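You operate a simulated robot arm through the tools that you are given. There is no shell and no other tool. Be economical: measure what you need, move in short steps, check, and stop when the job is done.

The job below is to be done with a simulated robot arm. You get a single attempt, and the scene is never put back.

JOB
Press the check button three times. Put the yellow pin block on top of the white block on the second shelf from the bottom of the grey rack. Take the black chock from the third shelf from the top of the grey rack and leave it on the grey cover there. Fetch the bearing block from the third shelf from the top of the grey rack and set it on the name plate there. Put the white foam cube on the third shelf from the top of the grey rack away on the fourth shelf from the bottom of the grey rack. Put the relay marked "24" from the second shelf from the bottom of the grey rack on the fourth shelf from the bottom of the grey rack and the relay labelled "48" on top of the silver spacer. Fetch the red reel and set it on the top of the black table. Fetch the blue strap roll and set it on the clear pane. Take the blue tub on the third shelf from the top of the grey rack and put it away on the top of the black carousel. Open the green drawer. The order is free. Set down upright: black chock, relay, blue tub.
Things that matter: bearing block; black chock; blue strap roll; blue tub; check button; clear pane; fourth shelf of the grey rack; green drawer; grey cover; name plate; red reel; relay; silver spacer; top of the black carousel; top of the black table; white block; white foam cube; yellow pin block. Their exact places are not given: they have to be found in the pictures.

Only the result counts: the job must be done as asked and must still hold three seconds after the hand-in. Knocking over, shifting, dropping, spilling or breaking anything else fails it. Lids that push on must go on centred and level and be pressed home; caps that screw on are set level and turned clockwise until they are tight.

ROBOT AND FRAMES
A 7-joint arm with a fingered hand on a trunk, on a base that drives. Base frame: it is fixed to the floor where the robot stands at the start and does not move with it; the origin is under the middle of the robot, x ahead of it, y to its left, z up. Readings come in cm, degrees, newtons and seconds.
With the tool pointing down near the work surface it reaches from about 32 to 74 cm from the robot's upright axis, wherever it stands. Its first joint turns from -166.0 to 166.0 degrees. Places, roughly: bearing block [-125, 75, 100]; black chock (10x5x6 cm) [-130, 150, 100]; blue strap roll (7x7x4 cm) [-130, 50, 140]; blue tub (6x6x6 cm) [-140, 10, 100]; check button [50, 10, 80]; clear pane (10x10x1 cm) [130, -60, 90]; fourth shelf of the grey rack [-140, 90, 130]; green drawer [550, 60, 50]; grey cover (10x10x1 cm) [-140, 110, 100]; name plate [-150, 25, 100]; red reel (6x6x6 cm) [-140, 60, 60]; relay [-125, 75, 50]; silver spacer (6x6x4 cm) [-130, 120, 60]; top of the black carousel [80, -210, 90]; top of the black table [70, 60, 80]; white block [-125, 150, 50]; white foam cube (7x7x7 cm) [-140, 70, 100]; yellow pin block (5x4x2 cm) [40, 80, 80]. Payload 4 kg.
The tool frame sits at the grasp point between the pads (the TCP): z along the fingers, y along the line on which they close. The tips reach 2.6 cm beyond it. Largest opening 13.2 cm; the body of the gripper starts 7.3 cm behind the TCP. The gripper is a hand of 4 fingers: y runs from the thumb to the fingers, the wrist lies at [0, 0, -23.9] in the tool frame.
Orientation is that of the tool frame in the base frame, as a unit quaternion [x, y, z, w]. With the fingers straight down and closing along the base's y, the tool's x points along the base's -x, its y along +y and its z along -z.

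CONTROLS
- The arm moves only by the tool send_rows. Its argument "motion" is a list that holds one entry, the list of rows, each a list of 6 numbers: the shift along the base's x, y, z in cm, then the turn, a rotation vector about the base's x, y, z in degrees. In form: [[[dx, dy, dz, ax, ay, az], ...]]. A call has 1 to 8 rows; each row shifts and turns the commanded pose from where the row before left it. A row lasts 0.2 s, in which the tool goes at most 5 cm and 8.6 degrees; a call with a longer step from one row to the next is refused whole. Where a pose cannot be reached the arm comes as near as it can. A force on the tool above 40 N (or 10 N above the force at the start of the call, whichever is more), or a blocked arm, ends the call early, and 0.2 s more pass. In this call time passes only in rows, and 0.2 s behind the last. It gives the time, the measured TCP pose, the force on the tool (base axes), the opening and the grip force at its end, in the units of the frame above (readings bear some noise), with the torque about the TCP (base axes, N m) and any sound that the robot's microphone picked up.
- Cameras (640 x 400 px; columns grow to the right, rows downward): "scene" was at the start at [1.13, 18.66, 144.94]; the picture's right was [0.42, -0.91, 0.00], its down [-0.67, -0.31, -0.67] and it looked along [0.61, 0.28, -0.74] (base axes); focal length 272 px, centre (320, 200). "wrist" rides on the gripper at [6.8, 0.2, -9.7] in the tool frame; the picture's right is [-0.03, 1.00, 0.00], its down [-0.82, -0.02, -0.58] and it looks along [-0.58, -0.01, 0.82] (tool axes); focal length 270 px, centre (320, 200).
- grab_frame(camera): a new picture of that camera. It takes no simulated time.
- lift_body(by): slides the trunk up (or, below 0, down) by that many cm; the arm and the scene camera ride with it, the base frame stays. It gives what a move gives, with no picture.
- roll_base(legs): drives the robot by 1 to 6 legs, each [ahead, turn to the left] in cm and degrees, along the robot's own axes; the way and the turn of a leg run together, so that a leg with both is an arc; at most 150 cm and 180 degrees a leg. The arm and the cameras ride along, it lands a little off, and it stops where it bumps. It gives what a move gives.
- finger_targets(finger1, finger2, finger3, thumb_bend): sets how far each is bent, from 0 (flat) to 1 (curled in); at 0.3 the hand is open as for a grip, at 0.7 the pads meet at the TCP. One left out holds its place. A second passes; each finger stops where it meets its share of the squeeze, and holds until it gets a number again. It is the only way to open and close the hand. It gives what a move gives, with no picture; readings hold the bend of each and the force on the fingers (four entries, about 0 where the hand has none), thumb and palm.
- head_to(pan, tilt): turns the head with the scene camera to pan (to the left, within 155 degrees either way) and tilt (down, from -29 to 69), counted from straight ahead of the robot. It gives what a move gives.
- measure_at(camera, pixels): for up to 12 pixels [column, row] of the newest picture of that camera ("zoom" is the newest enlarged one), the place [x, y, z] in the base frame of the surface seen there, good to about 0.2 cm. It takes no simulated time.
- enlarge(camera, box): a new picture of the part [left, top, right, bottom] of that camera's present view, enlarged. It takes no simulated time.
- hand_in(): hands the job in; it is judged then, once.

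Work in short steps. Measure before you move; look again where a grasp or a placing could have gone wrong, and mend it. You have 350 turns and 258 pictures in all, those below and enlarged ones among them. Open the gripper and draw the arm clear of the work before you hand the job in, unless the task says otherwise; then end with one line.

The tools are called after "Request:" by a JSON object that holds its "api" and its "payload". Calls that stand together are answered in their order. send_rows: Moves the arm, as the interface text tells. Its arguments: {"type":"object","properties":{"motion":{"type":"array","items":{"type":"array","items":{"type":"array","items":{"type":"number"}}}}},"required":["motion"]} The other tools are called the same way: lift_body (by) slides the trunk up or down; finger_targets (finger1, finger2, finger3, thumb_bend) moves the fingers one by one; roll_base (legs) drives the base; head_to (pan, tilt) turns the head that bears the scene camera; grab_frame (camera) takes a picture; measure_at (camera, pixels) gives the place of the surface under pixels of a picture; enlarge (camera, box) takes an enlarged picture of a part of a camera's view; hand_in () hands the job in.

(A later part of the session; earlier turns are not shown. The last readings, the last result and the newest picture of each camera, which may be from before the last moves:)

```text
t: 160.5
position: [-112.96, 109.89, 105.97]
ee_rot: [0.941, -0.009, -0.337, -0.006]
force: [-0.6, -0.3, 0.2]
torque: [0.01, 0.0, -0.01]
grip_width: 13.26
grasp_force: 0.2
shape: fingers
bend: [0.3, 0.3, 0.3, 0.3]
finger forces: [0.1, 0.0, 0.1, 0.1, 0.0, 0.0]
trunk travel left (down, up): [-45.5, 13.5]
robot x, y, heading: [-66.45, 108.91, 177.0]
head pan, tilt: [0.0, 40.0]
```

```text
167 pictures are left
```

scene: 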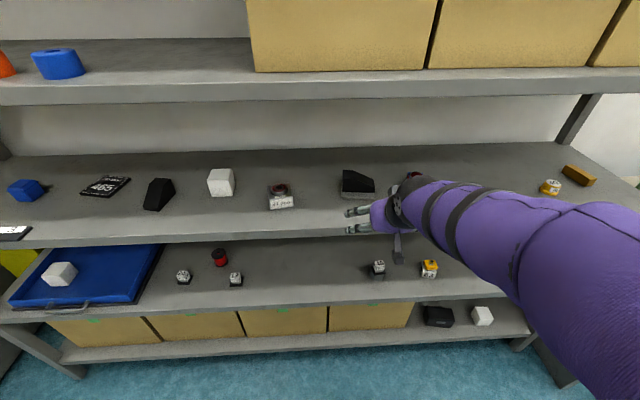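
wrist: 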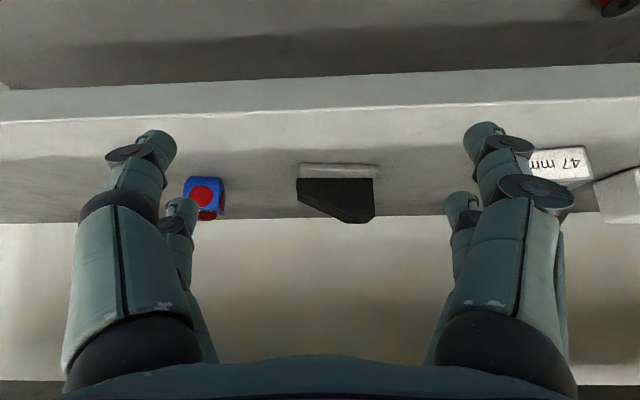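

Chock is on the cover. Next I shift 28 cm toward the bearing block (y≈83).

Request:
{"api": "roll_base", "payload": {"legs": [[0, 92], [28, 0], [0, -90]]}}

Request:
{"api": "grab_frame", "payload": {"camera": "wrist"}}

Request:
{"api": "grab_frame", "payload": {"camera": "scene"}}

```text
t: 170.8
position: [-115.44, 83.78, 105.87]
ee_rot: [0.942, -0.021, -0.336, -0.01]
force: [0.0, 1.1, -0.6]
torque: [-0.05, -0.01, 0.03]
grip_width: 13.24
grasp_force: 0.2
shape: fingers
bend: [0.3, 0.3, 0.3, 0.3]
finger forces: [0.0, 0.1, 0.0, 0.0, 0.0, 0.0]
trunk travel left (down, up): [-45.5, 13.5]
robot x, y, heading: [-69.22, 81.6, 175.9]
head pan, tilt: [0.0, 40.0]
```

```text
166 pictures are left
```

wrist: 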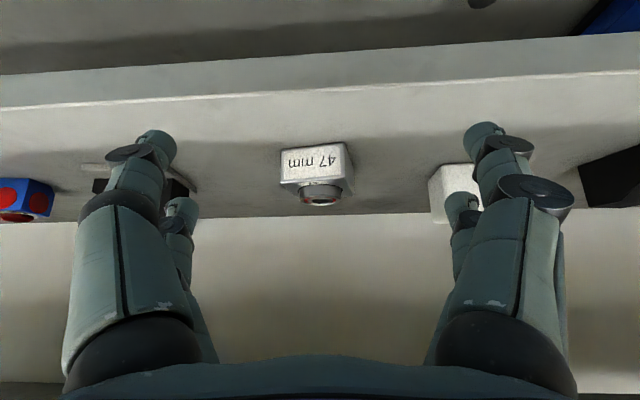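

```text
165 pictures are left
```

scene: 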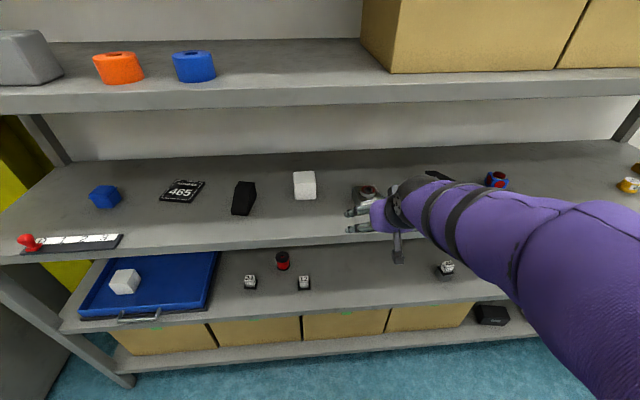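

The bearing block is straight ahead; I measure it in both views.

Request:
{"api": "measure_at", "payload": {"camera": "wrist", "pixels": [[285, 155], [344, 150], [284, 178], [350, 172], [320, 188], [320, 201], [305, 200], [338, 200], [354, 180], [345, 160]]}}

Request:
{"api": "enlarge", "payload": {"camera": "scene", "box": [330, 170, 410, 230]}}

Request:
{"api": "enlarge", "payload": {"camera": "wrist", "box": [250, 120, 400, 220]}}

```text
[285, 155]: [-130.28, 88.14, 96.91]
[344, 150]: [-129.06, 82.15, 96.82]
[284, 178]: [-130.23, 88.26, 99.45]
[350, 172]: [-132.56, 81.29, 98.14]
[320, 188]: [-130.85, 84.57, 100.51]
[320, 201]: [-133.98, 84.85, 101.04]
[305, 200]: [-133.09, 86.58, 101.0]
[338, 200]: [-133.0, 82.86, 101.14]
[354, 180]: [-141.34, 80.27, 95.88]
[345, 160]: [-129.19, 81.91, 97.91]
```

```text
6.67 times, centred on (370, 200) of scene
```

zoom: 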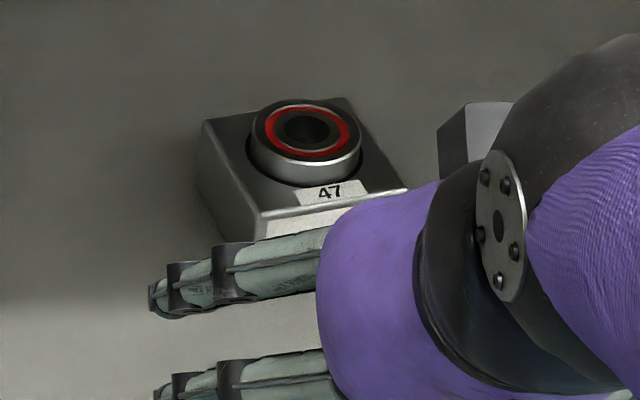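

```text
4.00 times, centred on (325, 170) of wrist
```

zoom: 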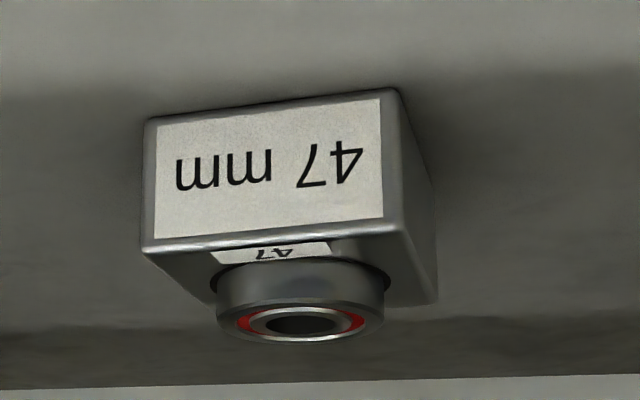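

Block face runs y 82–88.2 with yaw about +10.5°; centre ≈(-132.8,84.5), block top 99.6. I align the yaw, lower to grasp height in front, and advance.

Request:
{"api": "send_rows", "payload": {"motion": [[[0.5, 0.3, -1.5, 0, 0, 6.5], [0.5, 0.3, -2, 0, 0, 6.5], [0, 0.2, -2, 0, 0, 0], [-4, 0, 0, 0, 0, 0], [-4, 0, 0, 0, 0, 0], [-3, 0, 0, 0, 0, 0]]]}}

Request:
{"api": "grab_frame", "payload": {"camera": "wrist"}}

Request:
{"api": "measure_at", "payload": {"camera": "wrist", "pixels": [[260, 150], [385, 150], [170, 140], [470, 130], [320, 80], [320, 150]]}}

```text
t: 172.4
position: [-124.95, 90.65, 100.43]
ee_rot: [0.941, 0.028, -0.338, 0.009]
force: [0.1, 1.6, 0.2]
torque: [-0.07, 0.04, 0.05]
grip_width: 13.29
grasp_force: 0.0
shape: fingers
bend: [0.3, 0.3, 0.3, 0.3]
finger forces: [0.0, 0.0, 0.0, 0.0, 0.0, 0.1]
trunk travel left (down, up): [-45.5, 13.5]
robot x, y, heading: [-68.88, 81.74, 175.7]
head pan, tilt: [0.0, 40.0]
stopped in row 6: the arm was blocked; the commanded pose is now the measured one
```

```text
162 pictures are left
```

wrist: 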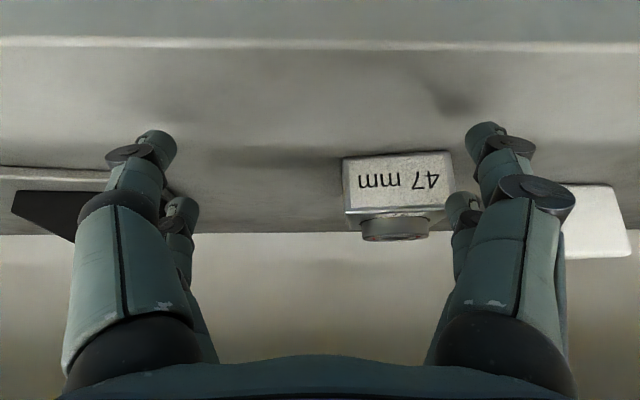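

```text
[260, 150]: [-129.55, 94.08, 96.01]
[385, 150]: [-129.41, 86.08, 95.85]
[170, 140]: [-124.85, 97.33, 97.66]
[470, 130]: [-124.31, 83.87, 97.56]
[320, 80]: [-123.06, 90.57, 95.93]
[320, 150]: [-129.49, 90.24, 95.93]
```

The arm was blocked and ended off (y=90.7). I look at the scene before doing anything else.

Request:
{"api": "grab_frame", "payload": {"camera": "scene"}}

Request:
{"api": "head_to", "payload": {"pan": -45, "tilt": 20}}

Request:
{"api": "grab_frame", "payload": {"camera": "scene"}}

```text
161 pictures are left
```

scene: 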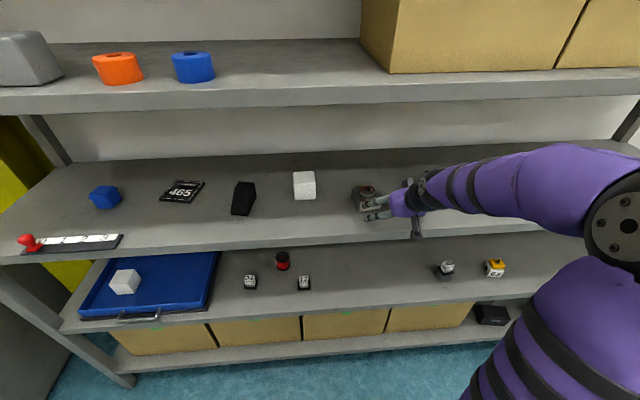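

```text
t: 173.5
position: [-125.1, 90.29, 100.46]
ee_rot: [0.941, 0.029, -0.338, 0.007]
force: [-0.4, -0.5, 0.1]
torque: [0.02, 0.03, 0.01]
grip_width: 13.3
grasp_force: 0.1
shape: fingers
bend: [0.3, 0.3, 0.3, 0.3]
finger forces: [0.0, 0.0, 0.0, 0.1, 0.0, 0.0]
trunk travel left (down, up): [-45.5, 13.5]
robot x, y, heading: [-68.95, 81.7, 175.9]
head pan, tilt: [-45.0, 20.0]
```

```text
160 pictures are left
```

scene: 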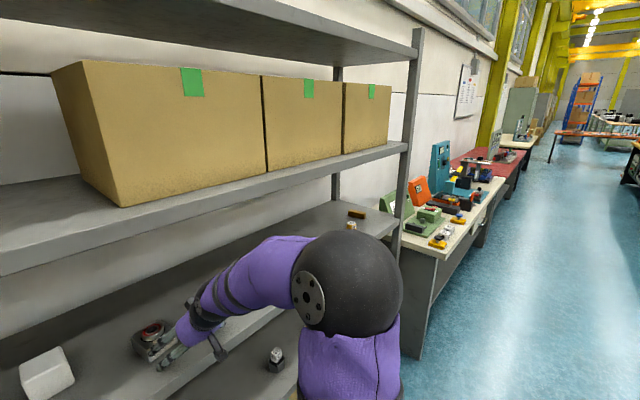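

The elbow ball looks close to the shelf edge. I measure its surface against the shelf edge.

Request:
{"api": "measure_at", "payload": {"camera": "scene", "pixels": [[320, 250], [300, 280], [350, 245], [390, 290], [250, 260], [215, 290], [310, 300], [350, 340], [290, 245], [230, 205]]}}

```text
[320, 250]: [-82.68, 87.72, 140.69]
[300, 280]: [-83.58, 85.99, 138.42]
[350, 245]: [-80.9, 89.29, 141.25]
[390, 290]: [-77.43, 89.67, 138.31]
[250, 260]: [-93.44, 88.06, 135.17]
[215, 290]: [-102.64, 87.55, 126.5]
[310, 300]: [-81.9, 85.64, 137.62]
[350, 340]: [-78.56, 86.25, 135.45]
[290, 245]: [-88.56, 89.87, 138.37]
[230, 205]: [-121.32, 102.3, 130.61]
```

The elbow (x≈-85, z≈137) is clear of the rack. I look further down at the upper arm and body.

Request:
{"api": "head_to", "payload": {"pan": -60, "tilt": 55}}

Request:
{"api": "grab_frame", "payload": {"camera": "scene"}}

```text
t: 174.5
position: [-125.05, 90.29, 100.44]
ee_rot: [0.941, 0.028, -0.337, 0.007]
force: [0.5, 0.2, 0.0]
torque: [0.01, 0.03, -0.03]
grip_width: 13.33
grasp_force: 0.1
shape: fingers
bend: [0.3, 0.3, 0.3, 0.3]
finger forces: [0.0, 0.0, 0.0, 0.0, 0.1, 0.2]
trunk travel left (down, up): [-45.5, 13.5]
robot x, y, heading: [-68.99, 81.38, 175.7]
head pan, tilt: [-60.0, 55.0]
```

```text
159 pictures are left
```

scene: 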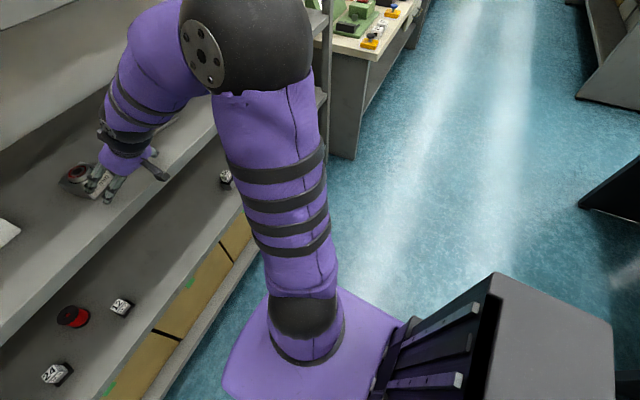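

Nothing visible is touching. I back out 10 cm and try the y and yaw corrections there to see what limits the arm.

Request:
{"api": "send_rows", "payload": {"motion": [[[3, 0, 0, 0, 0, 0], [4, 0, 0, 0, 0, 0], [4, 0, 0.5, 0, 0, 0], [0, 0, 0, 0, 0, 0]]]}}

Request:
{"api": "send_rows", "payload": {"motion": [[[0, -1.5, 0, 0, 0, 0], [0, -1.5, 0, 0, 0, 0], [0, -1.5, 0, 0, 0, 0], [0, -1.3, 0, 0, 0, 0]]]}}

```text
t: 175.5
position: [-114.22, 90.39, 101.06]
ee_rot: [0.941, 0.029, -0.337, 0.008]
force: [0.5, 0.0, 0.4]
torque: [-0.04, 0.0, -0.01]
grip_width: 13.3
grasp_force: 0.1
shape: fingers
bend: [0.3, 0.3, 0.3, 0.3]
finger forces: [0.0, 0.0, 0.0, 0.0, 0.0, 0.1]
trunk travel left (down, up): [-45.5, 13.5]
robot x, y, heading: [-68.88, 81.49, 175.6]
head pan, tilt: [-60.0, 55.0]
```

```text
t: 176.5
position: [-114.15, 84.4, 100.85]
ee_rot: [0.941, 0.028, -0.337, 0.007]
force: [1.0, 0.2, 0.3]
torque: [-0.01, -0.02, -0.03]
grip_width: 13.31
grasp_force: 0.0
shape: fingers
bend: [0.3, 0.3, 0.3, 0.3]
finger forces: [0.0, 0.1, 0.0, 0.0, 0.0, 0.0]
trunk travel left (down, up): [-45.5, 13.5]
robot x, y, heading: [-68.86, 81.59, 175.8]
head pan, tilt: [-60.0, 55.0]
```

Free here. Now the remaining yaw of +7°.

Request:
{"api": "send_rows", "payload": {"motion": [[[0, 0, 0, 0, 0, 3.5], [0, 0, 0, 0, 0, 3.5], [0, 0, 0, 0, 0, 0]]]}}

Request:
{"api": "send_rows", "payload": {"motion": [[[-3, 0, 0, 0, 0, 0], [-3, 0, 0, 0, 0, 0], [0, 0, 0, 0, 0, 0]]]}}

```text
t: 177.3
position: [-114.1, 84.57, 101.02]
ee_rot: [0.937, 0.087, -0.336, 0.03]
force: [-0.1, 0.0, -0.5]
torque: [0.01, 0.0, 0.01]
grip_width: 13.3
grasp_force: 0.1
shape: fingers
bend: [0.3, 0.3, 0.3, 0.3]
finger forces: [0.0, 0.0, 0.1, 0.1, 0.1, 0.0]
trunk travel left (down, up): [-45.5, 13.5]
robot x, y, heading: [-68.54, 81.71, 175.9]
head pan, tilt: [-60.0, 55.0]
```

```text
t: 178.1
position: [-120.04, 84.51, 101.26]
ee_rot: [0.938, 0.087, -0.335, 0.028]
force: [0.0, -0.4, -0.3]
torque: [-0.02, -0.04, 0.01]
grip_width: 13.3
grasp_force: 0.0
shape: fingers
bend: [0.3, 0.3, 0.3, 0.3]
finger forces: [0.1, 0.0, 0.0, 0.0, 0.0, 0.0]
trunk travel left (down, up): [-45.5, 13.5]
robot x, y, heading: [-68.37, 81.43, 175.7]
head pan, tilt: [-60.0, 55.0]
```

It tracks well now. I continue in, slower, down to grasp height.

Request:
{"api": "send_rows", "payload": {"motion": [[[-2.5, 0, -0.3, 0, 0, 0], [-2.5, 0, -0.3, 0, 0, 0], [-2.5, 0, -0.3, 0, 0, 0], [-2.5, 0, -0.2, 0, 0, 0], [0, 0, 0, 0, 0, 0]]]}}

Request:
{"api": "grab_frame", "payload": {"camera": "wrist"}}

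Request:
{"api": "measure_at", "payload": {"camera": "wrist", "pixels": [[245, 100], [395, 100], [170, 140], [470, 130], [320, 100], [320, 185]]}}

```text
t: 179.3
position: [-130.05, 84.62, 99.84]
ee_rot: [0.938, 0.086, -0.336, 0.028]
force: [0.1, 0.8, 0.6]
torque: [0.03, 0.02, 0.04]
grip_width: 13.34
grasp_force: 0.1
shape: fingers
bend: [0.3, 0.3, 0.3, 0.3]
finger forces: [0.1, 0.0, 0.0, 0.1, 0.1, 0.0]
trunk travel left (down, up): [-45.5, 13.5]
robot x, y, heading: [-68.46, 81.2, 175.8]
head pan, tilt: [-60.0, 55.0]
```

```text
158 pictures are left
```

wrist: 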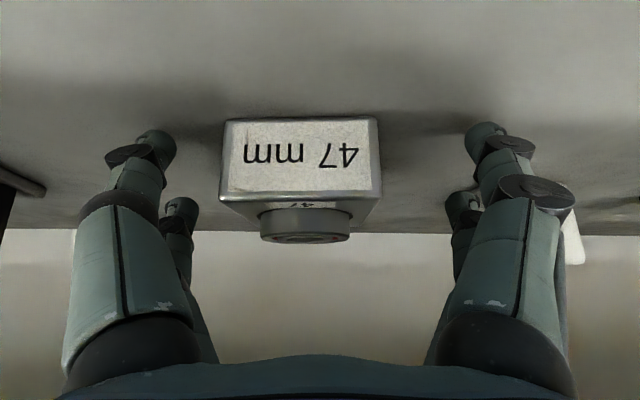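

```text
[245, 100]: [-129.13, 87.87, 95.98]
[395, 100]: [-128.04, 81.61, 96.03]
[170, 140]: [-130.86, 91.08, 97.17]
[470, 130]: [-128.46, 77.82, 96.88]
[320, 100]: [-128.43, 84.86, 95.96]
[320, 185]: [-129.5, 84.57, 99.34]
```

The block is 0.8 cm to the thumb side. I correct and advance the last 2.3 cm, then close all four fingers evenly.

Request:
{"api": "send_rows", "payload": {"motion": [[[-1.2, 0.2, 0, 0, 0, 0], [-1.2, 0.2, 0.1, 0, 0, 0], [0, 0, 0, 0, 0, 0]]]}}

Request:
{"api": "finger_targets", "payload": {"finger1": 0.48, "finger2": 0.48, "finger3": 0.48, "thumb_bend": 0.48}}

Request:
{"api": "finger_targets", "payload": {"finger1": 0.6, "finger2": 0.6, "finger3": 0.6, "thumb_bend": 0.6}}

Request:
{"api": "grab_frame", "payload": {"camera": "wrist"}}

```text
t: 180.1
position: [-132.53, 84.89, 99.9]
ee_rot: [0.937, 0.087, -0.336, 0.029]
force: [0.0, -0.4, -0.1]
torque: [0.02, -0.02, 0.02]
grip_width: 13.31
grasp_force: 0.1
shape: fingers
bend: [0.3, 0.3, 0.3, 0.3]
finger forces: [0.1, 0.0, 0.0, 0.1, 0.0, 0.0]
trunk travel left (down, up): [-45.5, 13.5]
robot x, y, heading: [-69.19, 81.75, 175.9]
head pan, tilt: [-60.0, 55.0]
```

```text
t: 181.1
position: [-132.59, 84.89, 99.95]
ee_rot: [0.937, 0.087, -0.336, 0.028]
force: [-0.3, -0.1, 3.5]
torque: [-0.19, -0.01, -0.03]
grip_width: 7.51
grasp_force: 1.8
shape: fingers
bend: [0.47, 0.48, 0.48, 0.48]
finger forces: [2.9, 0.0, 0.0, 0.1, 0.1, 0.0]
trunk travel left (down, up): [-45.5, 13.5]
robot x, y, heading: [-69.12, 81.45, 176.0]
head pan, tilt: [-60.0, 55.0]
```

```text
t: 182.1
position: [-132.41, 84.78, 99.93]
ee_rot: [0.937, 0.087, -0.337, 0.028]
force: [-0.9, 0.1, 5.1]
torque: [-0.24, 0.0, -0.03]
grip_width: 6.6
grasp_force: 18.0
shape: fingers
bend: [0.49, 0.49, 0.51, 0.55]
finger forces: [12.3, 8.0, 6.3, 0.0, 9.2, 0.0]
trunk travel left (down, up): [-45.5, 13.5]
robot x, y, heading: [-69.0, 81.63, 176.0]
head pan, tilt: [-60.0, 55.0]
```

```text
157 pictures are left
```

wrist: 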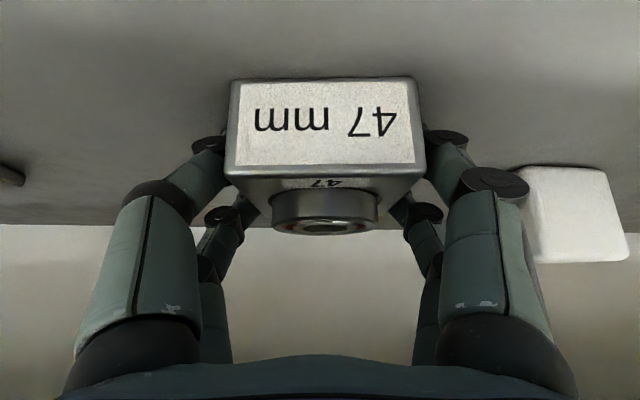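

Gripped by all four (18 N total). I lift and check.

Request:
{"api": "send_rows", "payload": {"motion": [[[0, 0, 0.5, 0, 0, 0], [0, 0, 1, 0, 0, 0], [0, 0, 1.5, 0, 0, 0]]]}}

Request:
{"api": "grab_frame", "payload": {"camera": "wrist"}}

```text
t: 182.9
position: [-132.44, 84.92, 103.07]
ee_rot: [0.938, 0.086, -0.335, 0.028]
force: [0.2, -0.2, -4.6]
torque: [0.03, -0.01, 0.02]
grip_width: 6.59
grasp_force: 14.6
shape: fingers
bend: [0.49, 0.49, 0.51, 0.55]
finger forces: [7.1, 8.0, 6.2, 0.0, 8.9, 0.0]
trunk travel left (down, up): [-45.5, 13.5]
robot x, y, heading: [-68.52, 81.77, 175.8]
head pan, tilt: [-60.0, 55.0]
```

```text
156 pictures are left
```

wrist: 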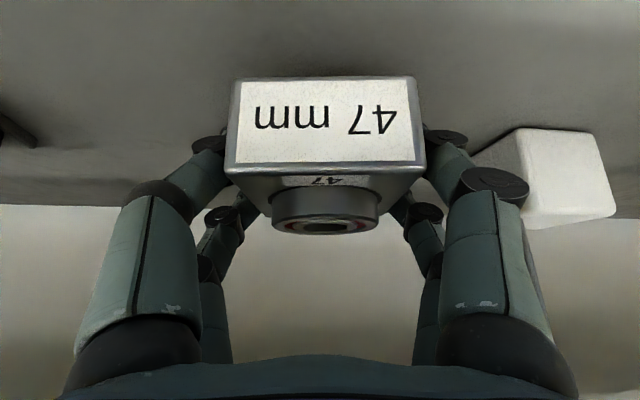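

Held well. I withdraw and drive along to the name plate (y≈29).

Request:
{"api": "send_rows", "payload": {"motion": [[[0, 0, 0.5, 0, 0, 0], [3, 0, 0.5, 0, 0, 0], [4, 0, 0, 0, 0, 0], [4, 0, 0, 0, 0, -3], [4, 0, 0, 0, 0, -3], [4, 0, 0, 0, 0, -3], [2, 0, 0, 0, 0, -3]]]}}

Request:
{"api": "roll_base", "payload": {"legs": [[0, 97], [51, 0], [0, -91]]}}

Request:
{"api": "head_to", "payload": {"pan": 0, "tilt": 40}}

Request:
{"api": "grab_frame", "payload": {"camera": "scene"}}

Request:
{"api": "grab_frame", "payload": {"camera": "wrist"}}

```text
t: 184.5
position: [-111.68, 84.91, 103.64]
ee_rot: [0.941, -0.012, -0.338, -0.006]
force: [0.5, -0.7, -3.5]
torque: [0.02, -0.03, 0.0]
grip_width: 6.61
grasp_force: 15.4
shape: fingers
bend: [0.49, 0.49, 0.51, 0.55]
finger forces: [7.1, 8.0, 6.3, 0.0, 8.9, 0.0]
trunk travel left (down, up): [-45.5, 13.5]
robot x, y, heading: [-68.71, 81.1, 175.8]
head pan, tilt: [-60.0, 55.0]
```

```text
t: 196.5
position: [-107.44, 27.77, 103.62]
ee_rot: [0.94, 0.05, -0.338, 0.015]
force: [0.4, 0.3, -5.1]
torque: [-0.02, -0.03, 0.07]
grip_width: 6.6
grasp_force: 15.4
shape: fingers
bend: [0.49, 0.49, 0.51, 0.55]
finger forces: [7.1, 7.9, 6.4, 0.0, 8.9, 0.1]
trunk travel left (down, up): [-45.5, 13.5]
robot x, y, heading: [-64.83, 30.09, -176.4]
head pan, tilt: [-60.0, 55.0]
```

```text
t: 197.8
position: [-107.35, 27.88, 103.59]
ee_rot: [0.94, 0.05, -0.337, 0.016]
force: [0.0, -0.2, -3.9]
torque: [0.03, -0.05, -0.02]
grip_width: 6.58
grasp_force: 15.4
shape: fingers
bend: [0.49, 0.49, 0.51, 0.55]
finger forces: [7.3, 7.9, 6.3, 0.1, 8.9, 0.1]
trunk travel left (down, up): [-45.5, 13.5]
robot x, y, heading: [-64.69, 29.94, -176.7]
head pan, tilt: [0.0, 40.0]
```

```text
155 pictures are left
```

scene: 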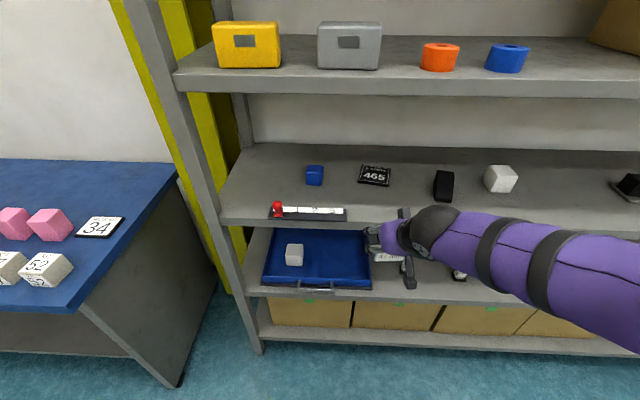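

```text
154 pictures are left
```

wrist: 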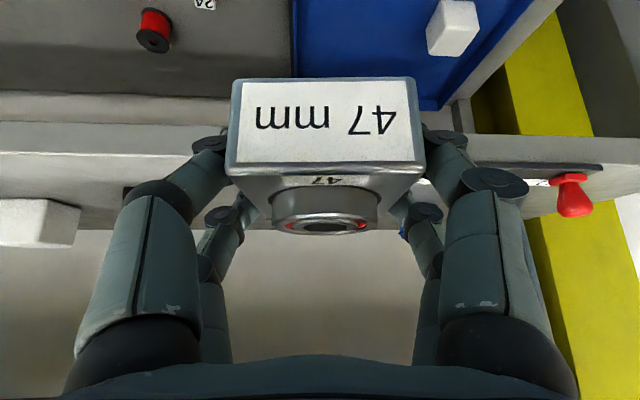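

Name plate "465" is at (375,176). I measure it, the ruler in front, and the held block.

Request:
{"api": "enlarge", "payload": {"camera": "scene", "box": [260, 150, 420, 270]}}

Request:
{"api": "measure_at", "payload": {"camera": "zoom", "pixels": [[410, 65], [523, 75], [393, 128], [510, 142], [460, 105], [350, 235], [350, 265], [60, 230], [70, 215], [210, 85], [450, 150]]}}

Request:
{"api": "measure_at", "payload": {"camera": "wrist", "pixels": [[232, 85], [415, 80], [232, 165], [422, 165], [320, 82], [320, 160], [325, 210], [280, 225], [370, 225]]}}

```text
3.33 times, centred on (340, 210) of scene
```

zoom: 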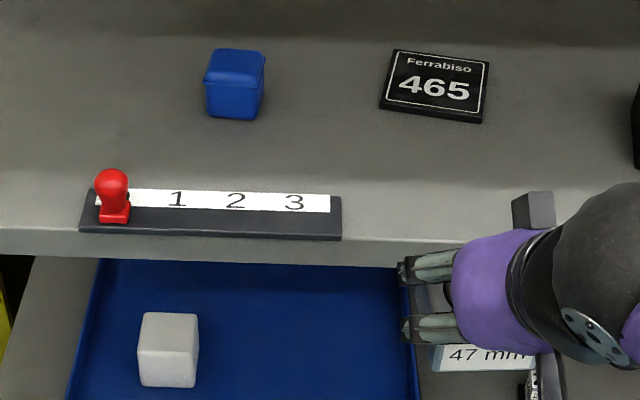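

```text
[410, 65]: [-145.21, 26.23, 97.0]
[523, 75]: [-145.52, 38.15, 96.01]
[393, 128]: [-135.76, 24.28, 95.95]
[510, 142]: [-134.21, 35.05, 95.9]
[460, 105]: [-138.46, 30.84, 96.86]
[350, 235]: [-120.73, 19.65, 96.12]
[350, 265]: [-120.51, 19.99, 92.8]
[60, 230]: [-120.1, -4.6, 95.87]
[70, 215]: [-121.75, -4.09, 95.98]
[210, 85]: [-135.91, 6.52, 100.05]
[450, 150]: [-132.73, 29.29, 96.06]
```

```text
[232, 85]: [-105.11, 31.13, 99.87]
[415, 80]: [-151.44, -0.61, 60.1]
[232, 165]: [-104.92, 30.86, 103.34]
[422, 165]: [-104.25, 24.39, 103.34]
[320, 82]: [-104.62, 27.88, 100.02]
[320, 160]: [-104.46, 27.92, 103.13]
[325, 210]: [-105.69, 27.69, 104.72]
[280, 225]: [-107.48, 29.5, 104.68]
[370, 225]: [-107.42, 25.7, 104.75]
```

Request:
{"api": "measure_at", "payload": {"camera": "zoom", "pixels": [[400, 54], [484, 66], [478, 114], [386, 101], [434, 85], [382, 107], [340, 200], [335, 238]]}}

```text
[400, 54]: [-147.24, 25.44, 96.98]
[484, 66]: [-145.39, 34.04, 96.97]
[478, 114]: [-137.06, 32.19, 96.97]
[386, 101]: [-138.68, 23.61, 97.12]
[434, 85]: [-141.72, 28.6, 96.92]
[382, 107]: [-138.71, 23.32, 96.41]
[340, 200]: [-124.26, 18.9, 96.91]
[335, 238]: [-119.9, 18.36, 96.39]
```

Plate centre (-142.1,28.8), top 97.0, yaw about -11°. To keep the forearm under the shelf above, I lower the trunk 18 cm and raise the arm by the same, turning the tool -16° outside the rack.

Request:
{"api": "lift_body", "payload": {"by": -18}}

Request:
{"api": "send_rows", "payload": {"motion": [[[0, 0, 3, 0, 0, -4], [0, 0, 3, 0, 0, -4], [0, 0, 3, 0, 0, -4], [0, 0, 3, 0, 0, -4], [0, 0.5, 3, 0, 0, 0], [0, 0.7, 3, 0, 0, 0]]]}}

Request:
{"api": "grab_frame", "payload": {"camera": "scene"}}

```text
t: 199.8
position: [-107.43, 27.78, 85.67]
ee_rot: [0.94, 0.05, -0.336, 0.016]
force: [-0.4, -0.1, -5.4]
torque: [-0.01, -0.02, 0.0]
grip_width: 6.6
grasp_force: 15.2
shape: fingers
bend: [0.49, 0.49, 0.51, 0.55]
finger forces: [7.2, 7.9, 6.4, 0.0, 8.8, 0.1]
trunk travel left (down, up): [-27.5, 31.5]
robot x, y, heading: [-64.52, 30.3, -176.9]
head pan, tilt: [0.0, 40.0]
```

```text
t: 201.2
position: [-107.42, 28.97, 103.76]
ee_rot: [0.938, -0.082, -0.335, -0.032]
force: [0.3, 0.3, -5.1]
torque: [0.02, -0.02, 0.02]
grip_width: 6.6
grasp_force: 15.1
shape: fingers
bend: [0.49, 0.49, 0.51, 0.55]
finger forces: [7.2, 7.9, 6.3, 0.1, 8.7, 0.0]
trunk travel left (down, up): [-27.5, 31.5]
robot x, y, heading: [-64.77, 29.81, -176.7]
head pan, tilt: [0.0, 40.0]
```

```text
152 pictures are left
```

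scene: 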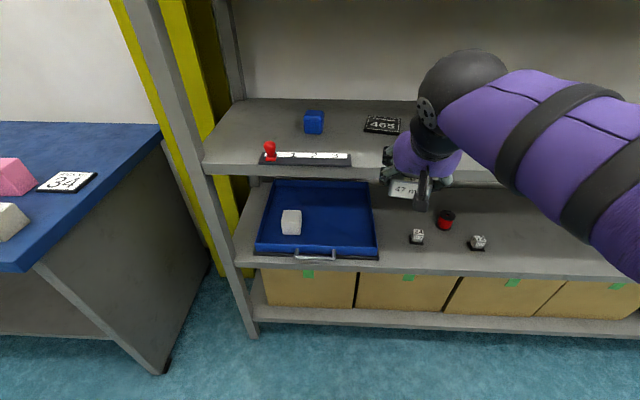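

I advance in stages, watching the forearm against the shelf above.

Request:
{"api": "send_rows", "payload": {"motion": [[[-4, 0, 0, 0, 0, 0], [-4, 0, 0, 0, 0, 0], [-4, 0, 0, 0, 0, 0], [-4, 0, 0, 0, 0, 0], [-4, 0, 0, 0, 0, 0]]]}}

Request:
{"api": "head_to", "payload": {"pan": -15, "tilt": 10}}

Request:
{"api": "grab_frame", "payload": {"camera": "scene"}}

```text
t: 202.4
position: [-127.5, 29.43, 103.6]
ee_rot: [0.938, -0.081, -0.335, -0.031]
force: [0.5, 0.8, -4.7]
torque: [-0.02, -0.03, 0.02]
grip_width: 6.61
grasp_force: 15.1
shape: fingers
bend: [0.49, 0.49, 0.51, 0.55]
finger forces: [7.4, 7.8, 6.3, 0.0, 8.8, 0.0]
trunk travel left (down, up): [-27.5, 31.5]
robot x, y, heading: [-64.59, 29.95, -176.6]
head pan, tilt: [0.0, 40.0]
```

```text
t: 203.3
position: [-127.47, 29.41, 103.58]
ee_rot: [0.938, -0.082, -0.335, -0.032]
force: [0.2, 0.1, -4.8]
torque: [0.01, -0.04, 0.0]
grip_width: 6.6
grasp_force: 14.9
shape: fingers
bend: [0.49, 0.49, 0.51, 0.55]
finger forces: [7.3, 7.8, 6.3, 0.0, 8.9, 0.1]
trunk travel left (down, up): [-27.5, 31.5]
robot x, y, heading: [-64.4, 30.45, -176.7]
head pan, tilt: [-15.0, 10.0]
```

```text
151 pictures are left
```

scene: 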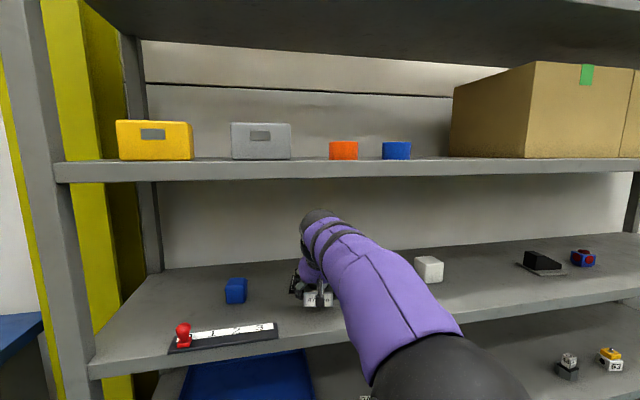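

The forearm is well under the shelf. I advance the last 14 cm.

Request:
{"api": "send_rows", "payload": {"motion": [[[-4, -0.2, 0, 0, 0, 0], [-4, -0.2, 0, 0, 0, 0], [-4, 0, 0, 0, 0, 0], [-2.1, 0, 0, 0, 0, 0]]]}}

Request:
{"api": "head_to", "payload": {"pan": 0, "tilt": 40}}

Request:
{"api": "enlarge", "payload": {"camera": "scene", "box": [320, 80, 480, 180]}}

Request:
{"api": "grab_frame", "payload": {"camera": "wrist"}}

```text
t: 204.3
position: [-141.45, 28.59, 103.34]
ee_rot: [0.938, -0.081, -0.334, -0.032]
force: [0.4, 1.1, -3.9]
torque: [-0.01, -0.03, 0.01]
grip_width: 6.58
grasp_force: 15.2
shape: fingers
bend: [0.49, 0.49, 0.51, 0.55]
finger forces: [7.2, 7.7, 6.2, 0.0, 8.7, 0.1]
trunk travel left (down, up): [-27.5, 31.5]
robot x, y, heading: [-64.39, 29.67, -176.9]
head pan, tilt: [-15.0, 10.0]
```

```text
t: 205.3
position: [-141.5, 28.62, 103.44]
ee_rot: [0.938, -0.081, -0.336, -0.032]
force: [-0.5, -0.7, -4.1]
torque: [-0.01, -0.05, 0.0]
grip_width: 6.58
grasp_force: 15.0
shape: fingers
bend: [0.49, 0.49, 0.51, 0.55]
finger forces: [7.2, 7.7, 6.2, 0.1, 8.7, 0.1]
trunk travel left (down, up): [-27.5, 31.5]
robot x, y, heading: [-64.81, 29.83, -176.7]
head pan, tilt: [0.0, 40.0]
```

```text
4.00 times, centred on (400, 130) of scene
```

zoom: 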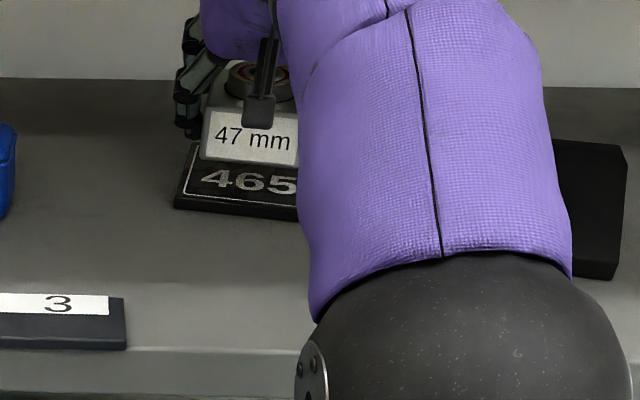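

```text
149 pictures are left
```

wrist: 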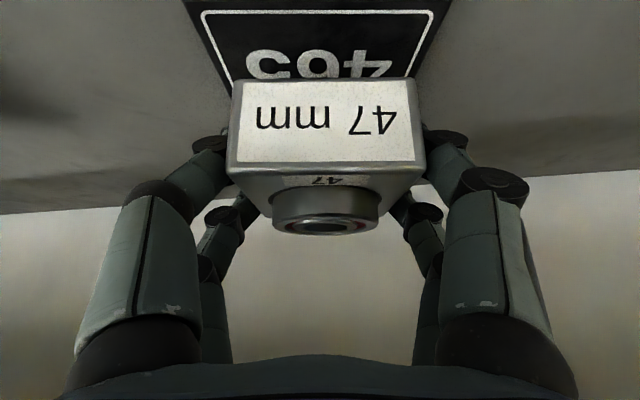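

Request:
{"api": "measure_at", "payload": {"camera": "wrist", "pixels": [[235, 90], [412, 85], [320, 88], [215, 25], [430, 20], [320, 60], [228, 75], [412, 72]]}}

Request:
{"api": "measure_at", "payload": {"camera": "zoom", "pixels": [[430, 262], [560, 275], [480, 330], [560, 240], [210, 155], [290, 162], [320, 310]]}}

```text
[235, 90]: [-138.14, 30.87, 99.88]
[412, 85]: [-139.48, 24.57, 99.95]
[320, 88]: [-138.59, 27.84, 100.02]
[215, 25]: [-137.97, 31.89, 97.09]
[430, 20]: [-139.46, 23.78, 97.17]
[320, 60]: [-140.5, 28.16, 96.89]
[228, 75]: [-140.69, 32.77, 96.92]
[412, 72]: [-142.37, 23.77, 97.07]
```

```text
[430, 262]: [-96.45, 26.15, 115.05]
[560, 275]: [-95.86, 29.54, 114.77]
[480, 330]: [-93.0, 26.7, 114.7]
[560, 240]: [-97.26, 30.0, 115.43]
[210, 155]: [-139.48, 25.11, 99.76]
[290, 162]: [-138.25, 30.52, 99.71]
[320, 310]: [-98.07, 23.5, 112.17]
```

Block centre is (-142.0,28.3) against plate (-142.1,28.8). I shift 0.4 in y and lower.

Request:
{"api": "send_rows", "payload": {"motion": [[[0, 0.4, 0, 0, 0, 0], [0, 0, -1, 0, 0, 0], [0, 0, -0.8, 0, 0, 0], [0, 0, -0.3, 0, 0, 0], [0, 0, 0, 0, 0, 0]]]}}

Request:
{"api": "send_rows", "payload": {"motion": [[[0, 0, -0.2, 0, 0, 0], [0, 0, 0, 0, 0, 0]]]}}

Request:
{"api": "send_rows", "payload": {"motion": [[[0, 0, -0.15, 0, 0, 0], [0, 0, 0, 0, 0, 0]]]}}

```text
t: 206.5
position: [-141.57, 29.05, 101.58]
ee_rot: [0.938, -0.081, -0.336, -0.032]
force: [-0.1, -0.1, -4.3]
torque: [0.05, -0.05, -0.01]
grip_width: 6.57
grasp_force: 15.1
shape: fingers
bend: [0.49, 0.49, 0.51, 0.55]
finger forces: [7.2, 7.8, 6.2, 0.0, 8.7, 0.0]
trunk travel left (down, up): [-27.5, 31.5]
robot x, y, heading: [-64.31, 30.29, -176.6]
head pan, tilt: [0.0, 40.0]
```

```text
t: 207.1
position: [-141.7, 28.98, 101.37]
ee_rot: [0.938, -0.082, -0.336, -0.032]
force: [-0.2, -0.3, -4.4]
torque: [0.03, -0.01, 0.01]
grip_width: 6.59
grasp_force: 15.1
shape: fingers
bend: [0.49, 0.49, 0.51, 0.55]
finger forces: [7.2, 7.8, 6.2, 0.1, 8.7, 0.1]
trunk travel left (down, up): [-27.5, 31.5]
robot x, y, heading: [-64.41, 30.06, -176.8]
head pan, tilt: [0.0, 40.0]
```

```text
t: 207.7
position: [-141.51, 28.92, 101.12]
ee_rot: [0.938, -0.081, -0.336, -0.032]
force: [-0.1, 0.6, -4.5]
torque: [0.01, -0.02, -0.02]
grip_width: 6.57
grasp_force: 15.2
shape: fingers
bend: [0.49, 0.49, 0.51, 0.55]
finger forces: [7.2, 7.7, 6.2, 0.1, 8.7, 0.0]
trunk travel left (down, up): [-27.5, 31.5]
robot x, y, heading: [-64.54, 30.11, -176.6]
head pan, tilt: [0.0, 40.0]
```

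Request:
{"api": "send_rows", "payload": {"motion": [[[0, 0, -0.15, 0, 0, 0], [0, 0, 0, 0, 0, 0]]]}}

Request:
{"api": "send_rows", "payload": {"motion": [[[0, 0, -0.15, 0, 0, 0], [0, 0, 0, 0, 0, 0]]]}}

```text
t: 208.3
position: [-141.43, 29.08, 101.13]
ee_rot: [0.938, -0.082, -0.335, -0.032]
force: [-0.1, 0.3, -2.2]
torque: [0.07, -0.03, 0.0]
grip_width: 6.59
grasp_force: 14.5
shape: fingers
bend: [0.49, 0.49, 0.51, 0.55]
finger forces: [7.2, 7.9, 6.2, 0.0, 8.8, 0.0]
trunk travel left (down, up): [-27.5, 31.5]
robot x, y, heading: [-64.55, 29.99, -176.5]
head pan, tilt: [0.0, 40.0]
```

```text
t: 208.9
position: [-141.46, 28.84, 101.01]
ee_rot: [0.938, -0.081, -0.336, -0.031]
force: [-0.2, -0.9, 3.3]
torque: [-0.08, -0.08, 0.03]
grip_width: 6.58
grasp_force: 16.4
shape: fingers
bend: [0.49, 0.49, 0.51, 0.55]
finger forces: [10.5, 7.9, 6.0, 0.0, 9.0, 0.1]
trunk travel left (down, up): [-27.5, 31.5]
robot x, y, heading: [-64.53, 30.01, -176.9]
head pan, tilt: [0.0, 40.0]
```

Seated (force rises to +3). I open and withdraw with a slight lift.

Request:
{"api": "finger_targets", "payload": {"finger1": 0.4, "finger2": 0.4, "finger3": 0.4, "thumb_bend": 0.43}}

Request:
{"api": "enlarge", "payload": {"camera": "wrist", "box": [100, 0, 540, 275]}}

Request:
{"api": "send_rows", "payload": {"motion": [[[0, 0, 0.6, 0, 0, 0], [2, -0.3, 0.5, 0, 0, 0], [4, -0.7, 0, 0, 0, 0], [4, -0.7, 0, 0, 0, 0], [4, 0, 0, 0, 0, 3], [4, 0, 0, 0, 0, 3], [4, 0, 1, 0, 0, 3], [4, 0, 1, 0, 0, 0]]]}}

Request:
{"api": "grab_frame", "payload": {"camera": "scene"}}

```text
t: 209.9
position: [-141.49, 29.07, 100.84]
ee_rot: [0.938, -0.082, -0.336, -0.032]
force: [0.0, -0.2, 0.1]
torque: [-0.01, -0.01, 0.02]
grip_width: 9.43
grasp_force: 0.0
shape: fingers
bend: [0.4, 0.4, 0.4, 0.43]
finger forces: [0.1, 0.0, 0.0, 0.1, 0.0, 0.1]
trunk travel left (down, up): [-27.5, 31.5]
robot x, y, heading: [-64.3, 30.27, -176.7]
head pan, tilt: [0.0, 40.0]
```

```text
1.45 times, centred on (320, 138) of wrist
```

zoom: 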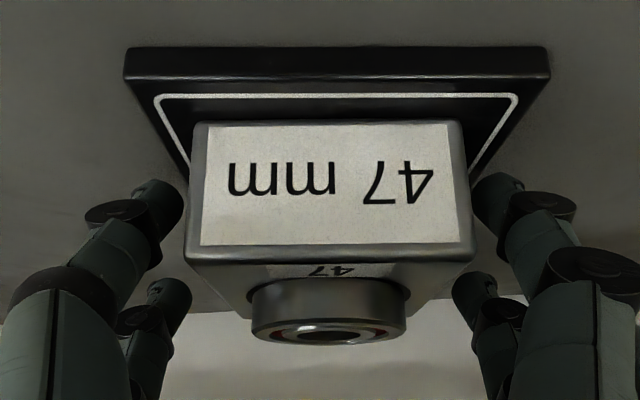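

```text
t: 211.7
position: [-115.45, 27.18, 103.68]
ee_rot: [0.942, -0.007, -0.337, -0.006]
force: [-0.7, 0.0, -0.2]
torque: [-0.01, 0.02, -0.01]
grip_width: 9.44
grasp_force: 0.1
shape: fingers
bend: [0.4, 0.4, 0.4, 0.43]
finger forces: [0.0, 0.0, 0.0, 0.0, 0.0, 0.0]
trunk travel left (down, up): [-27.5, 31.5]
robot x, y, heading: [-64.22, 30.0, -176.6]
head pan, tilt: [0.0, 40.0]
```

```text
147 pictures are left
```

scene: 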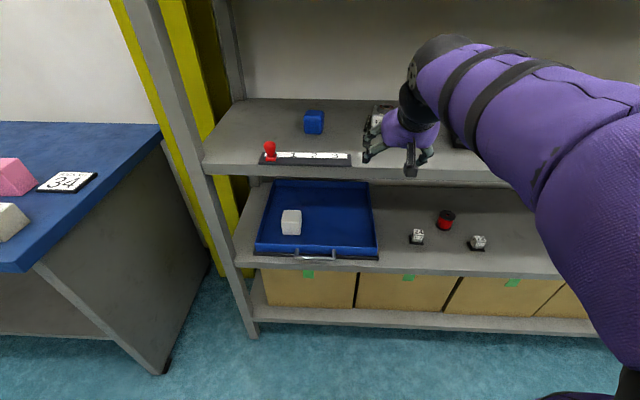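

Bearing block is centred on the plate. Next relay "24" on the second shelf (y≈44): I lower the trunk 20 cm and shift the base.

Request:
{"api": "send_rows", "payload": {"motion": [[[3, 1, 0, 0, 0, 0], [2, 1, 0, 0, 0, 0]]]}}

Request:
{"api": "lift_body", "payload": {"by": -20}}

Request:
{"api": "roll_base", "payload": {"legs": [[0, -93.5], [18, 0], [0, 89]]}}

Request:
{"api": "grab_frame", "payload": {"camera": "scene"}}

Request:
{"api": "grab_frame", "payload": {"camera": "wrist"}}

```text
t: 212.3
position: [-110.61, 29.13, 103.89]
ee_rot: [0.942, -0.007, -0.337, -0.005]
force: [-1.1, 0.4, 0.4]
torque: [0.02, 0.03, 0.03]
grip_width: 9.41
grasp_force: 0.0
shape: fingers
bend: [0.4, 0.4, 0.4, 0.43]
finger forces: [0.0, 0.0, 0.0, 0.0, 0.1, 0.0]
trunk travel left (down, up): [-27.5, 31.5]
robot x, y, heading: [-64.09, 30.04, -176.5]
head pan, tilt: [0.0, 40.0]
```

```text
t: 214.4
position: [-110.67, 29.03, 83.83]
ee_rot: [0.941, -0.008, -0.337, -0.006]
force: [0.1, -0.4, 0.2]
torque: [-0.01, -0.01, 0.0]
grip_width: 9.4
grasp_force: 0.1
shape: fingers
bend: [0.4, 0.4, 0.4, 0.43]
finger forces: [0.0, 0.0, 0.1, 0.1, 0.0, 0.0]
trunk travel left (down, up): [-7.5, 51.5]
robot x, y, heading: [-64.55, 30.13, -176.8]
head pan, tilt: [0.0, 40.0]
```

```text
t: 224.5
position: [-111.09, 47.73, 83.76]
ee_rot: [0.941, -0.015, -0.337, -0.009]
force: [0.0, 0.5, -0.4]
torque: [0.01, 0.02, -0.02]
grip_width: 9.44
grasp_force: 0.0
shape: fingers
bend: [0.4, 0.4, 0.4, 0.43]
finger forces: [0.1, 0.0, 0.1, 0.0, 0.0, 0.0]
trunk travel left (down, up): [-7.5, 51.5]
robot x, y, heading: [-64.98, 47.79, -177.6]
head pan, tilt: [0.0, 40.0]
```

```text
146 pictures are left
```

scene: 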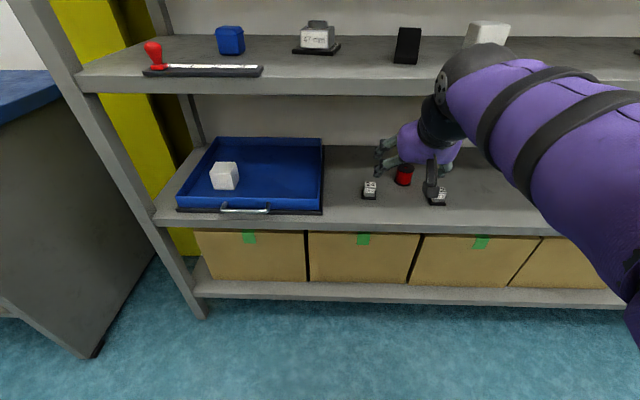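

```text
145 pictures are left
```

wrist: 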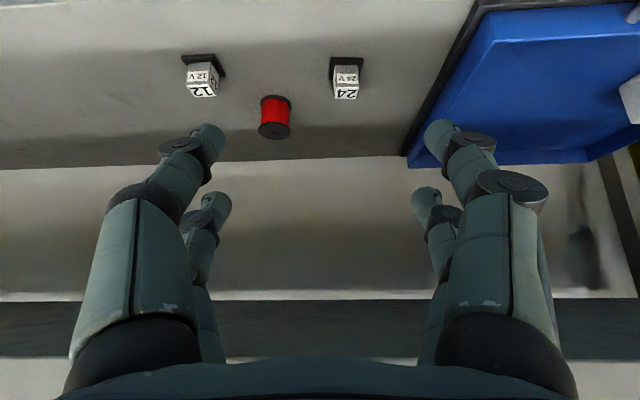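

Relay "24" is at (346,78) in the wrist view, the blue tray to its right. I measure.

Request:
{"api": "enlarge", "payload": {"camera": "wrist", "box": [240, 30, 440, 155]}}

Request:
{"api": "measure_at", "payload": {"camera": "zoom", "pixels": [[303, 195], [370, 195], [308, 220], [365, 220], [302, 120], [372, 120], [292, 95], [385, 95], [540, 390], [600, 200], [110, 230], [110, 330]]}}

```text
3.20 times, centred on (340, 92) of wrist
```

zoom: 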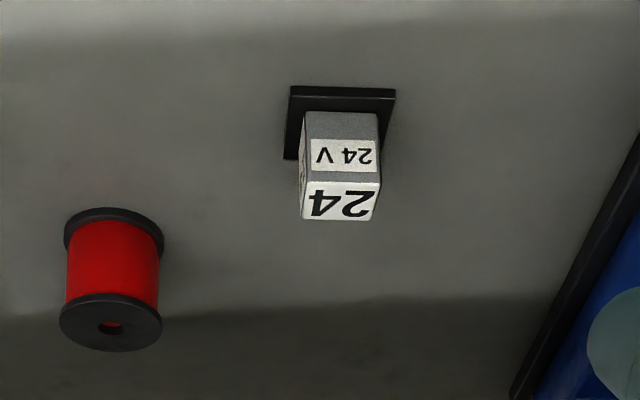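

```text
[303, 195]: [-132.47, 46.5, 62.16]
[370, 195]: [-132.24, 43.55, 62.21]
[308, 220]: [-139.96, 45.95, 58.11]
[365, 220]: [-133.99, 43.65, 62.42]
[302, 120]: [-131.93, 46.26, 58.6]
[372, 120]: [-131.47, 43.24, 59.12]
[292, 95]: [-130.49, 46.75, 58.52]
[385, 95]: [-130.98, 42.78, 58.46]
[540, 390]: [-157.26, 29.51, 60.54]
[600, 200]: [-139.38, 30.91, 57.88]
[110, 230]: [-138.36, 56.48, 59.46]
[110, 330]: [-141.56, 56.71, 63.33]
```

Relay body centre ≈(-133.2,44.9), top 62.3. Preshape, drop to z=69 outside, then go in over it.

Request:
{"api": "finger_targets", "payload": {"finger1": 0.5, "finger2": 0.4, "finger3": 0.4, "thumb_bend": 0.5}}

Request:
{"api": "send_rows", "payload": {"motion": [[[0, -1, -4, 0, 0, 0], [0, -1, -4, 0, 0, 0], [0, -0.9, -4, 0, 0, 0], [-3.5, 0, -2, 0, 0, 0], [-4, 0, 0, 0, 0, 0], [-4, 0, 0, 0, 0, 0], [-4, 0, 0, 0, 0, 0], [-4, 0, 0, 0, 0, 0]]]}}

Request:
{"api": "grab_frame", "payload": {"camera": "wrist"}}

```text
t: 225.5
position: [-111.1, 47.58, 83.69]
ee_rot: [0.941, -0.015, -0.337, -0.008]
force: [0.5, -0.4, 0.3]
torque: [0.02, -0.01, 0.0]
grip_width: 6.64
grasp_force: 0.1
shape: fingers
bend: [0.5, 0.4, 0.4, 0.5]
finger forces: [0.1, 0.0, 0.0, 0.1, 0.0, 0.1]
trunk travel left (down, up): [-7.5, 51.5]
robot x, y, heading: [-65.07, 47.72, -177.5]
head pan, tilt: [0.0, 40.0]
```

```text
t: 227.3
position: [-130.59, 44.88, 69.79]
ee_rot: [0.941, -0.015, -0.337, -0.008]
force: [-1.0, 0.4, 0.0]
torque: [-0.02, -0.04, -0.01]
grip_width: 6.6
grasp_force: 0.0
shape: fingers
bend: [0.5, 0.4, 0.4, 0.5]
finger forces: [0.0, 0.0, 0.1, 0.0, 0.0, 0.1]
trunk travel left (down, up): [-7.5, 51.5]
robot x, y, heading: [-64.95, 48.12, -177.6]
head pan, tilt: [0.0, 40.0]
```

```text
143 pictures are left
```

wrist: 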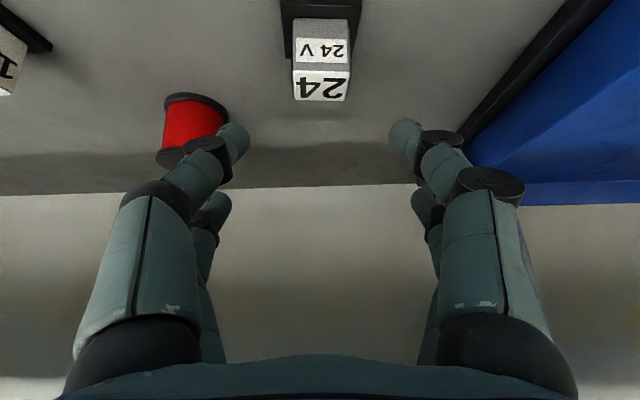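

Centred and square. I advance 3 cm, descend to grasp height and close.

Request:
{"api": "send_rows", "payload": {"motion": [[[-3, 0, -1.5, 0, 0, 0], [0, 0, -2, 0, 0, 0], [0, 0, -2, 0, 0, 0], [0, 0, -1.2, 0, 0, 0], [0, 0, 0, 0, 0, 0]]]}}

Request:
{"api": "finger_targets", "payload": {"finger1": 0.61, "thumb_bend": 0.61}}

Request:
{"api": "finger_targets", "payload": {"finger1": 0.7, "thumb_bend": 0.7}}

Request:
{"api": "grab_frame", "payload": {"camera": "wrist"}}

```text
t: 228.5
position: [-133.58, 44.97, 62.88]
ee_rot: [0.941, -0.014, -0.337, -0.008]
force: [0.3, 0.8, -0.1]
torque: [0.03, -0.01, -0.03]
grip_width: 6.65
grasp_force: 0.1
shape: fingers
bend: [0.5, 0.4, 0.4, 0.5]
finger forces: [0.1, 0.0, 0.1, 0.0, 0.1, 0.0]
trunk travel left (down, up): [-7.5, 51.5]
robot x, y, heading: [-65.1, 48.01, -177.7]
head pan, tilt: [0.0, 40.0]
```

```text
t: 229.5
position: [-133.57, 44.85, 62.97]
ee_rot: [0.941, -0.015, -0.337, -0.008]
force: [0.1, -0.2, -0.2]
torque: [-0.03, 0.0, 0.01]
grip_width: 3.16
grasp_force: 0.8
shape: fingers
bend: [0.6, 0.4, 0.4, 0.61]
finger forces: [0.5, 0.0, 0.0, 0.1, 0.5, 0.1]
trunk travel left (down, up): [-7.5, 51.5]
robot x, y, heading: [-65.04, 47.8, -177.7]
head pan, tilt: [0.0, 40.0]
```

```text
t: 230.5
position: [-133.57, 45.06, 63.01]
ee_rot: [0.941, -0.016, -0.337, -0.009]
force: [0.1, 0.6, -0.1]
torque: [-0.03, -0.01, -0.02]
grip_width: 2.8
grasp_force: 8.2
shape: fingers
bend: [0.6, 0.4, 0.4, 0.66]
finger forces: [8.1, 0.0, 0.1, 0.1, 8.2, 0.0]
trunk travel left (down, up): [-7.5, 51.5]
robot x, y, heading: [-65.2, 48.09, -177.6]
head pan, tilt: [0.0, 40.0]
```

```text
142 pictures are left
```

wrist: 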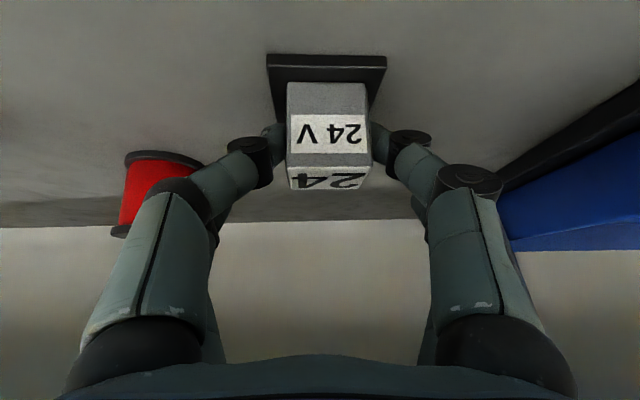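

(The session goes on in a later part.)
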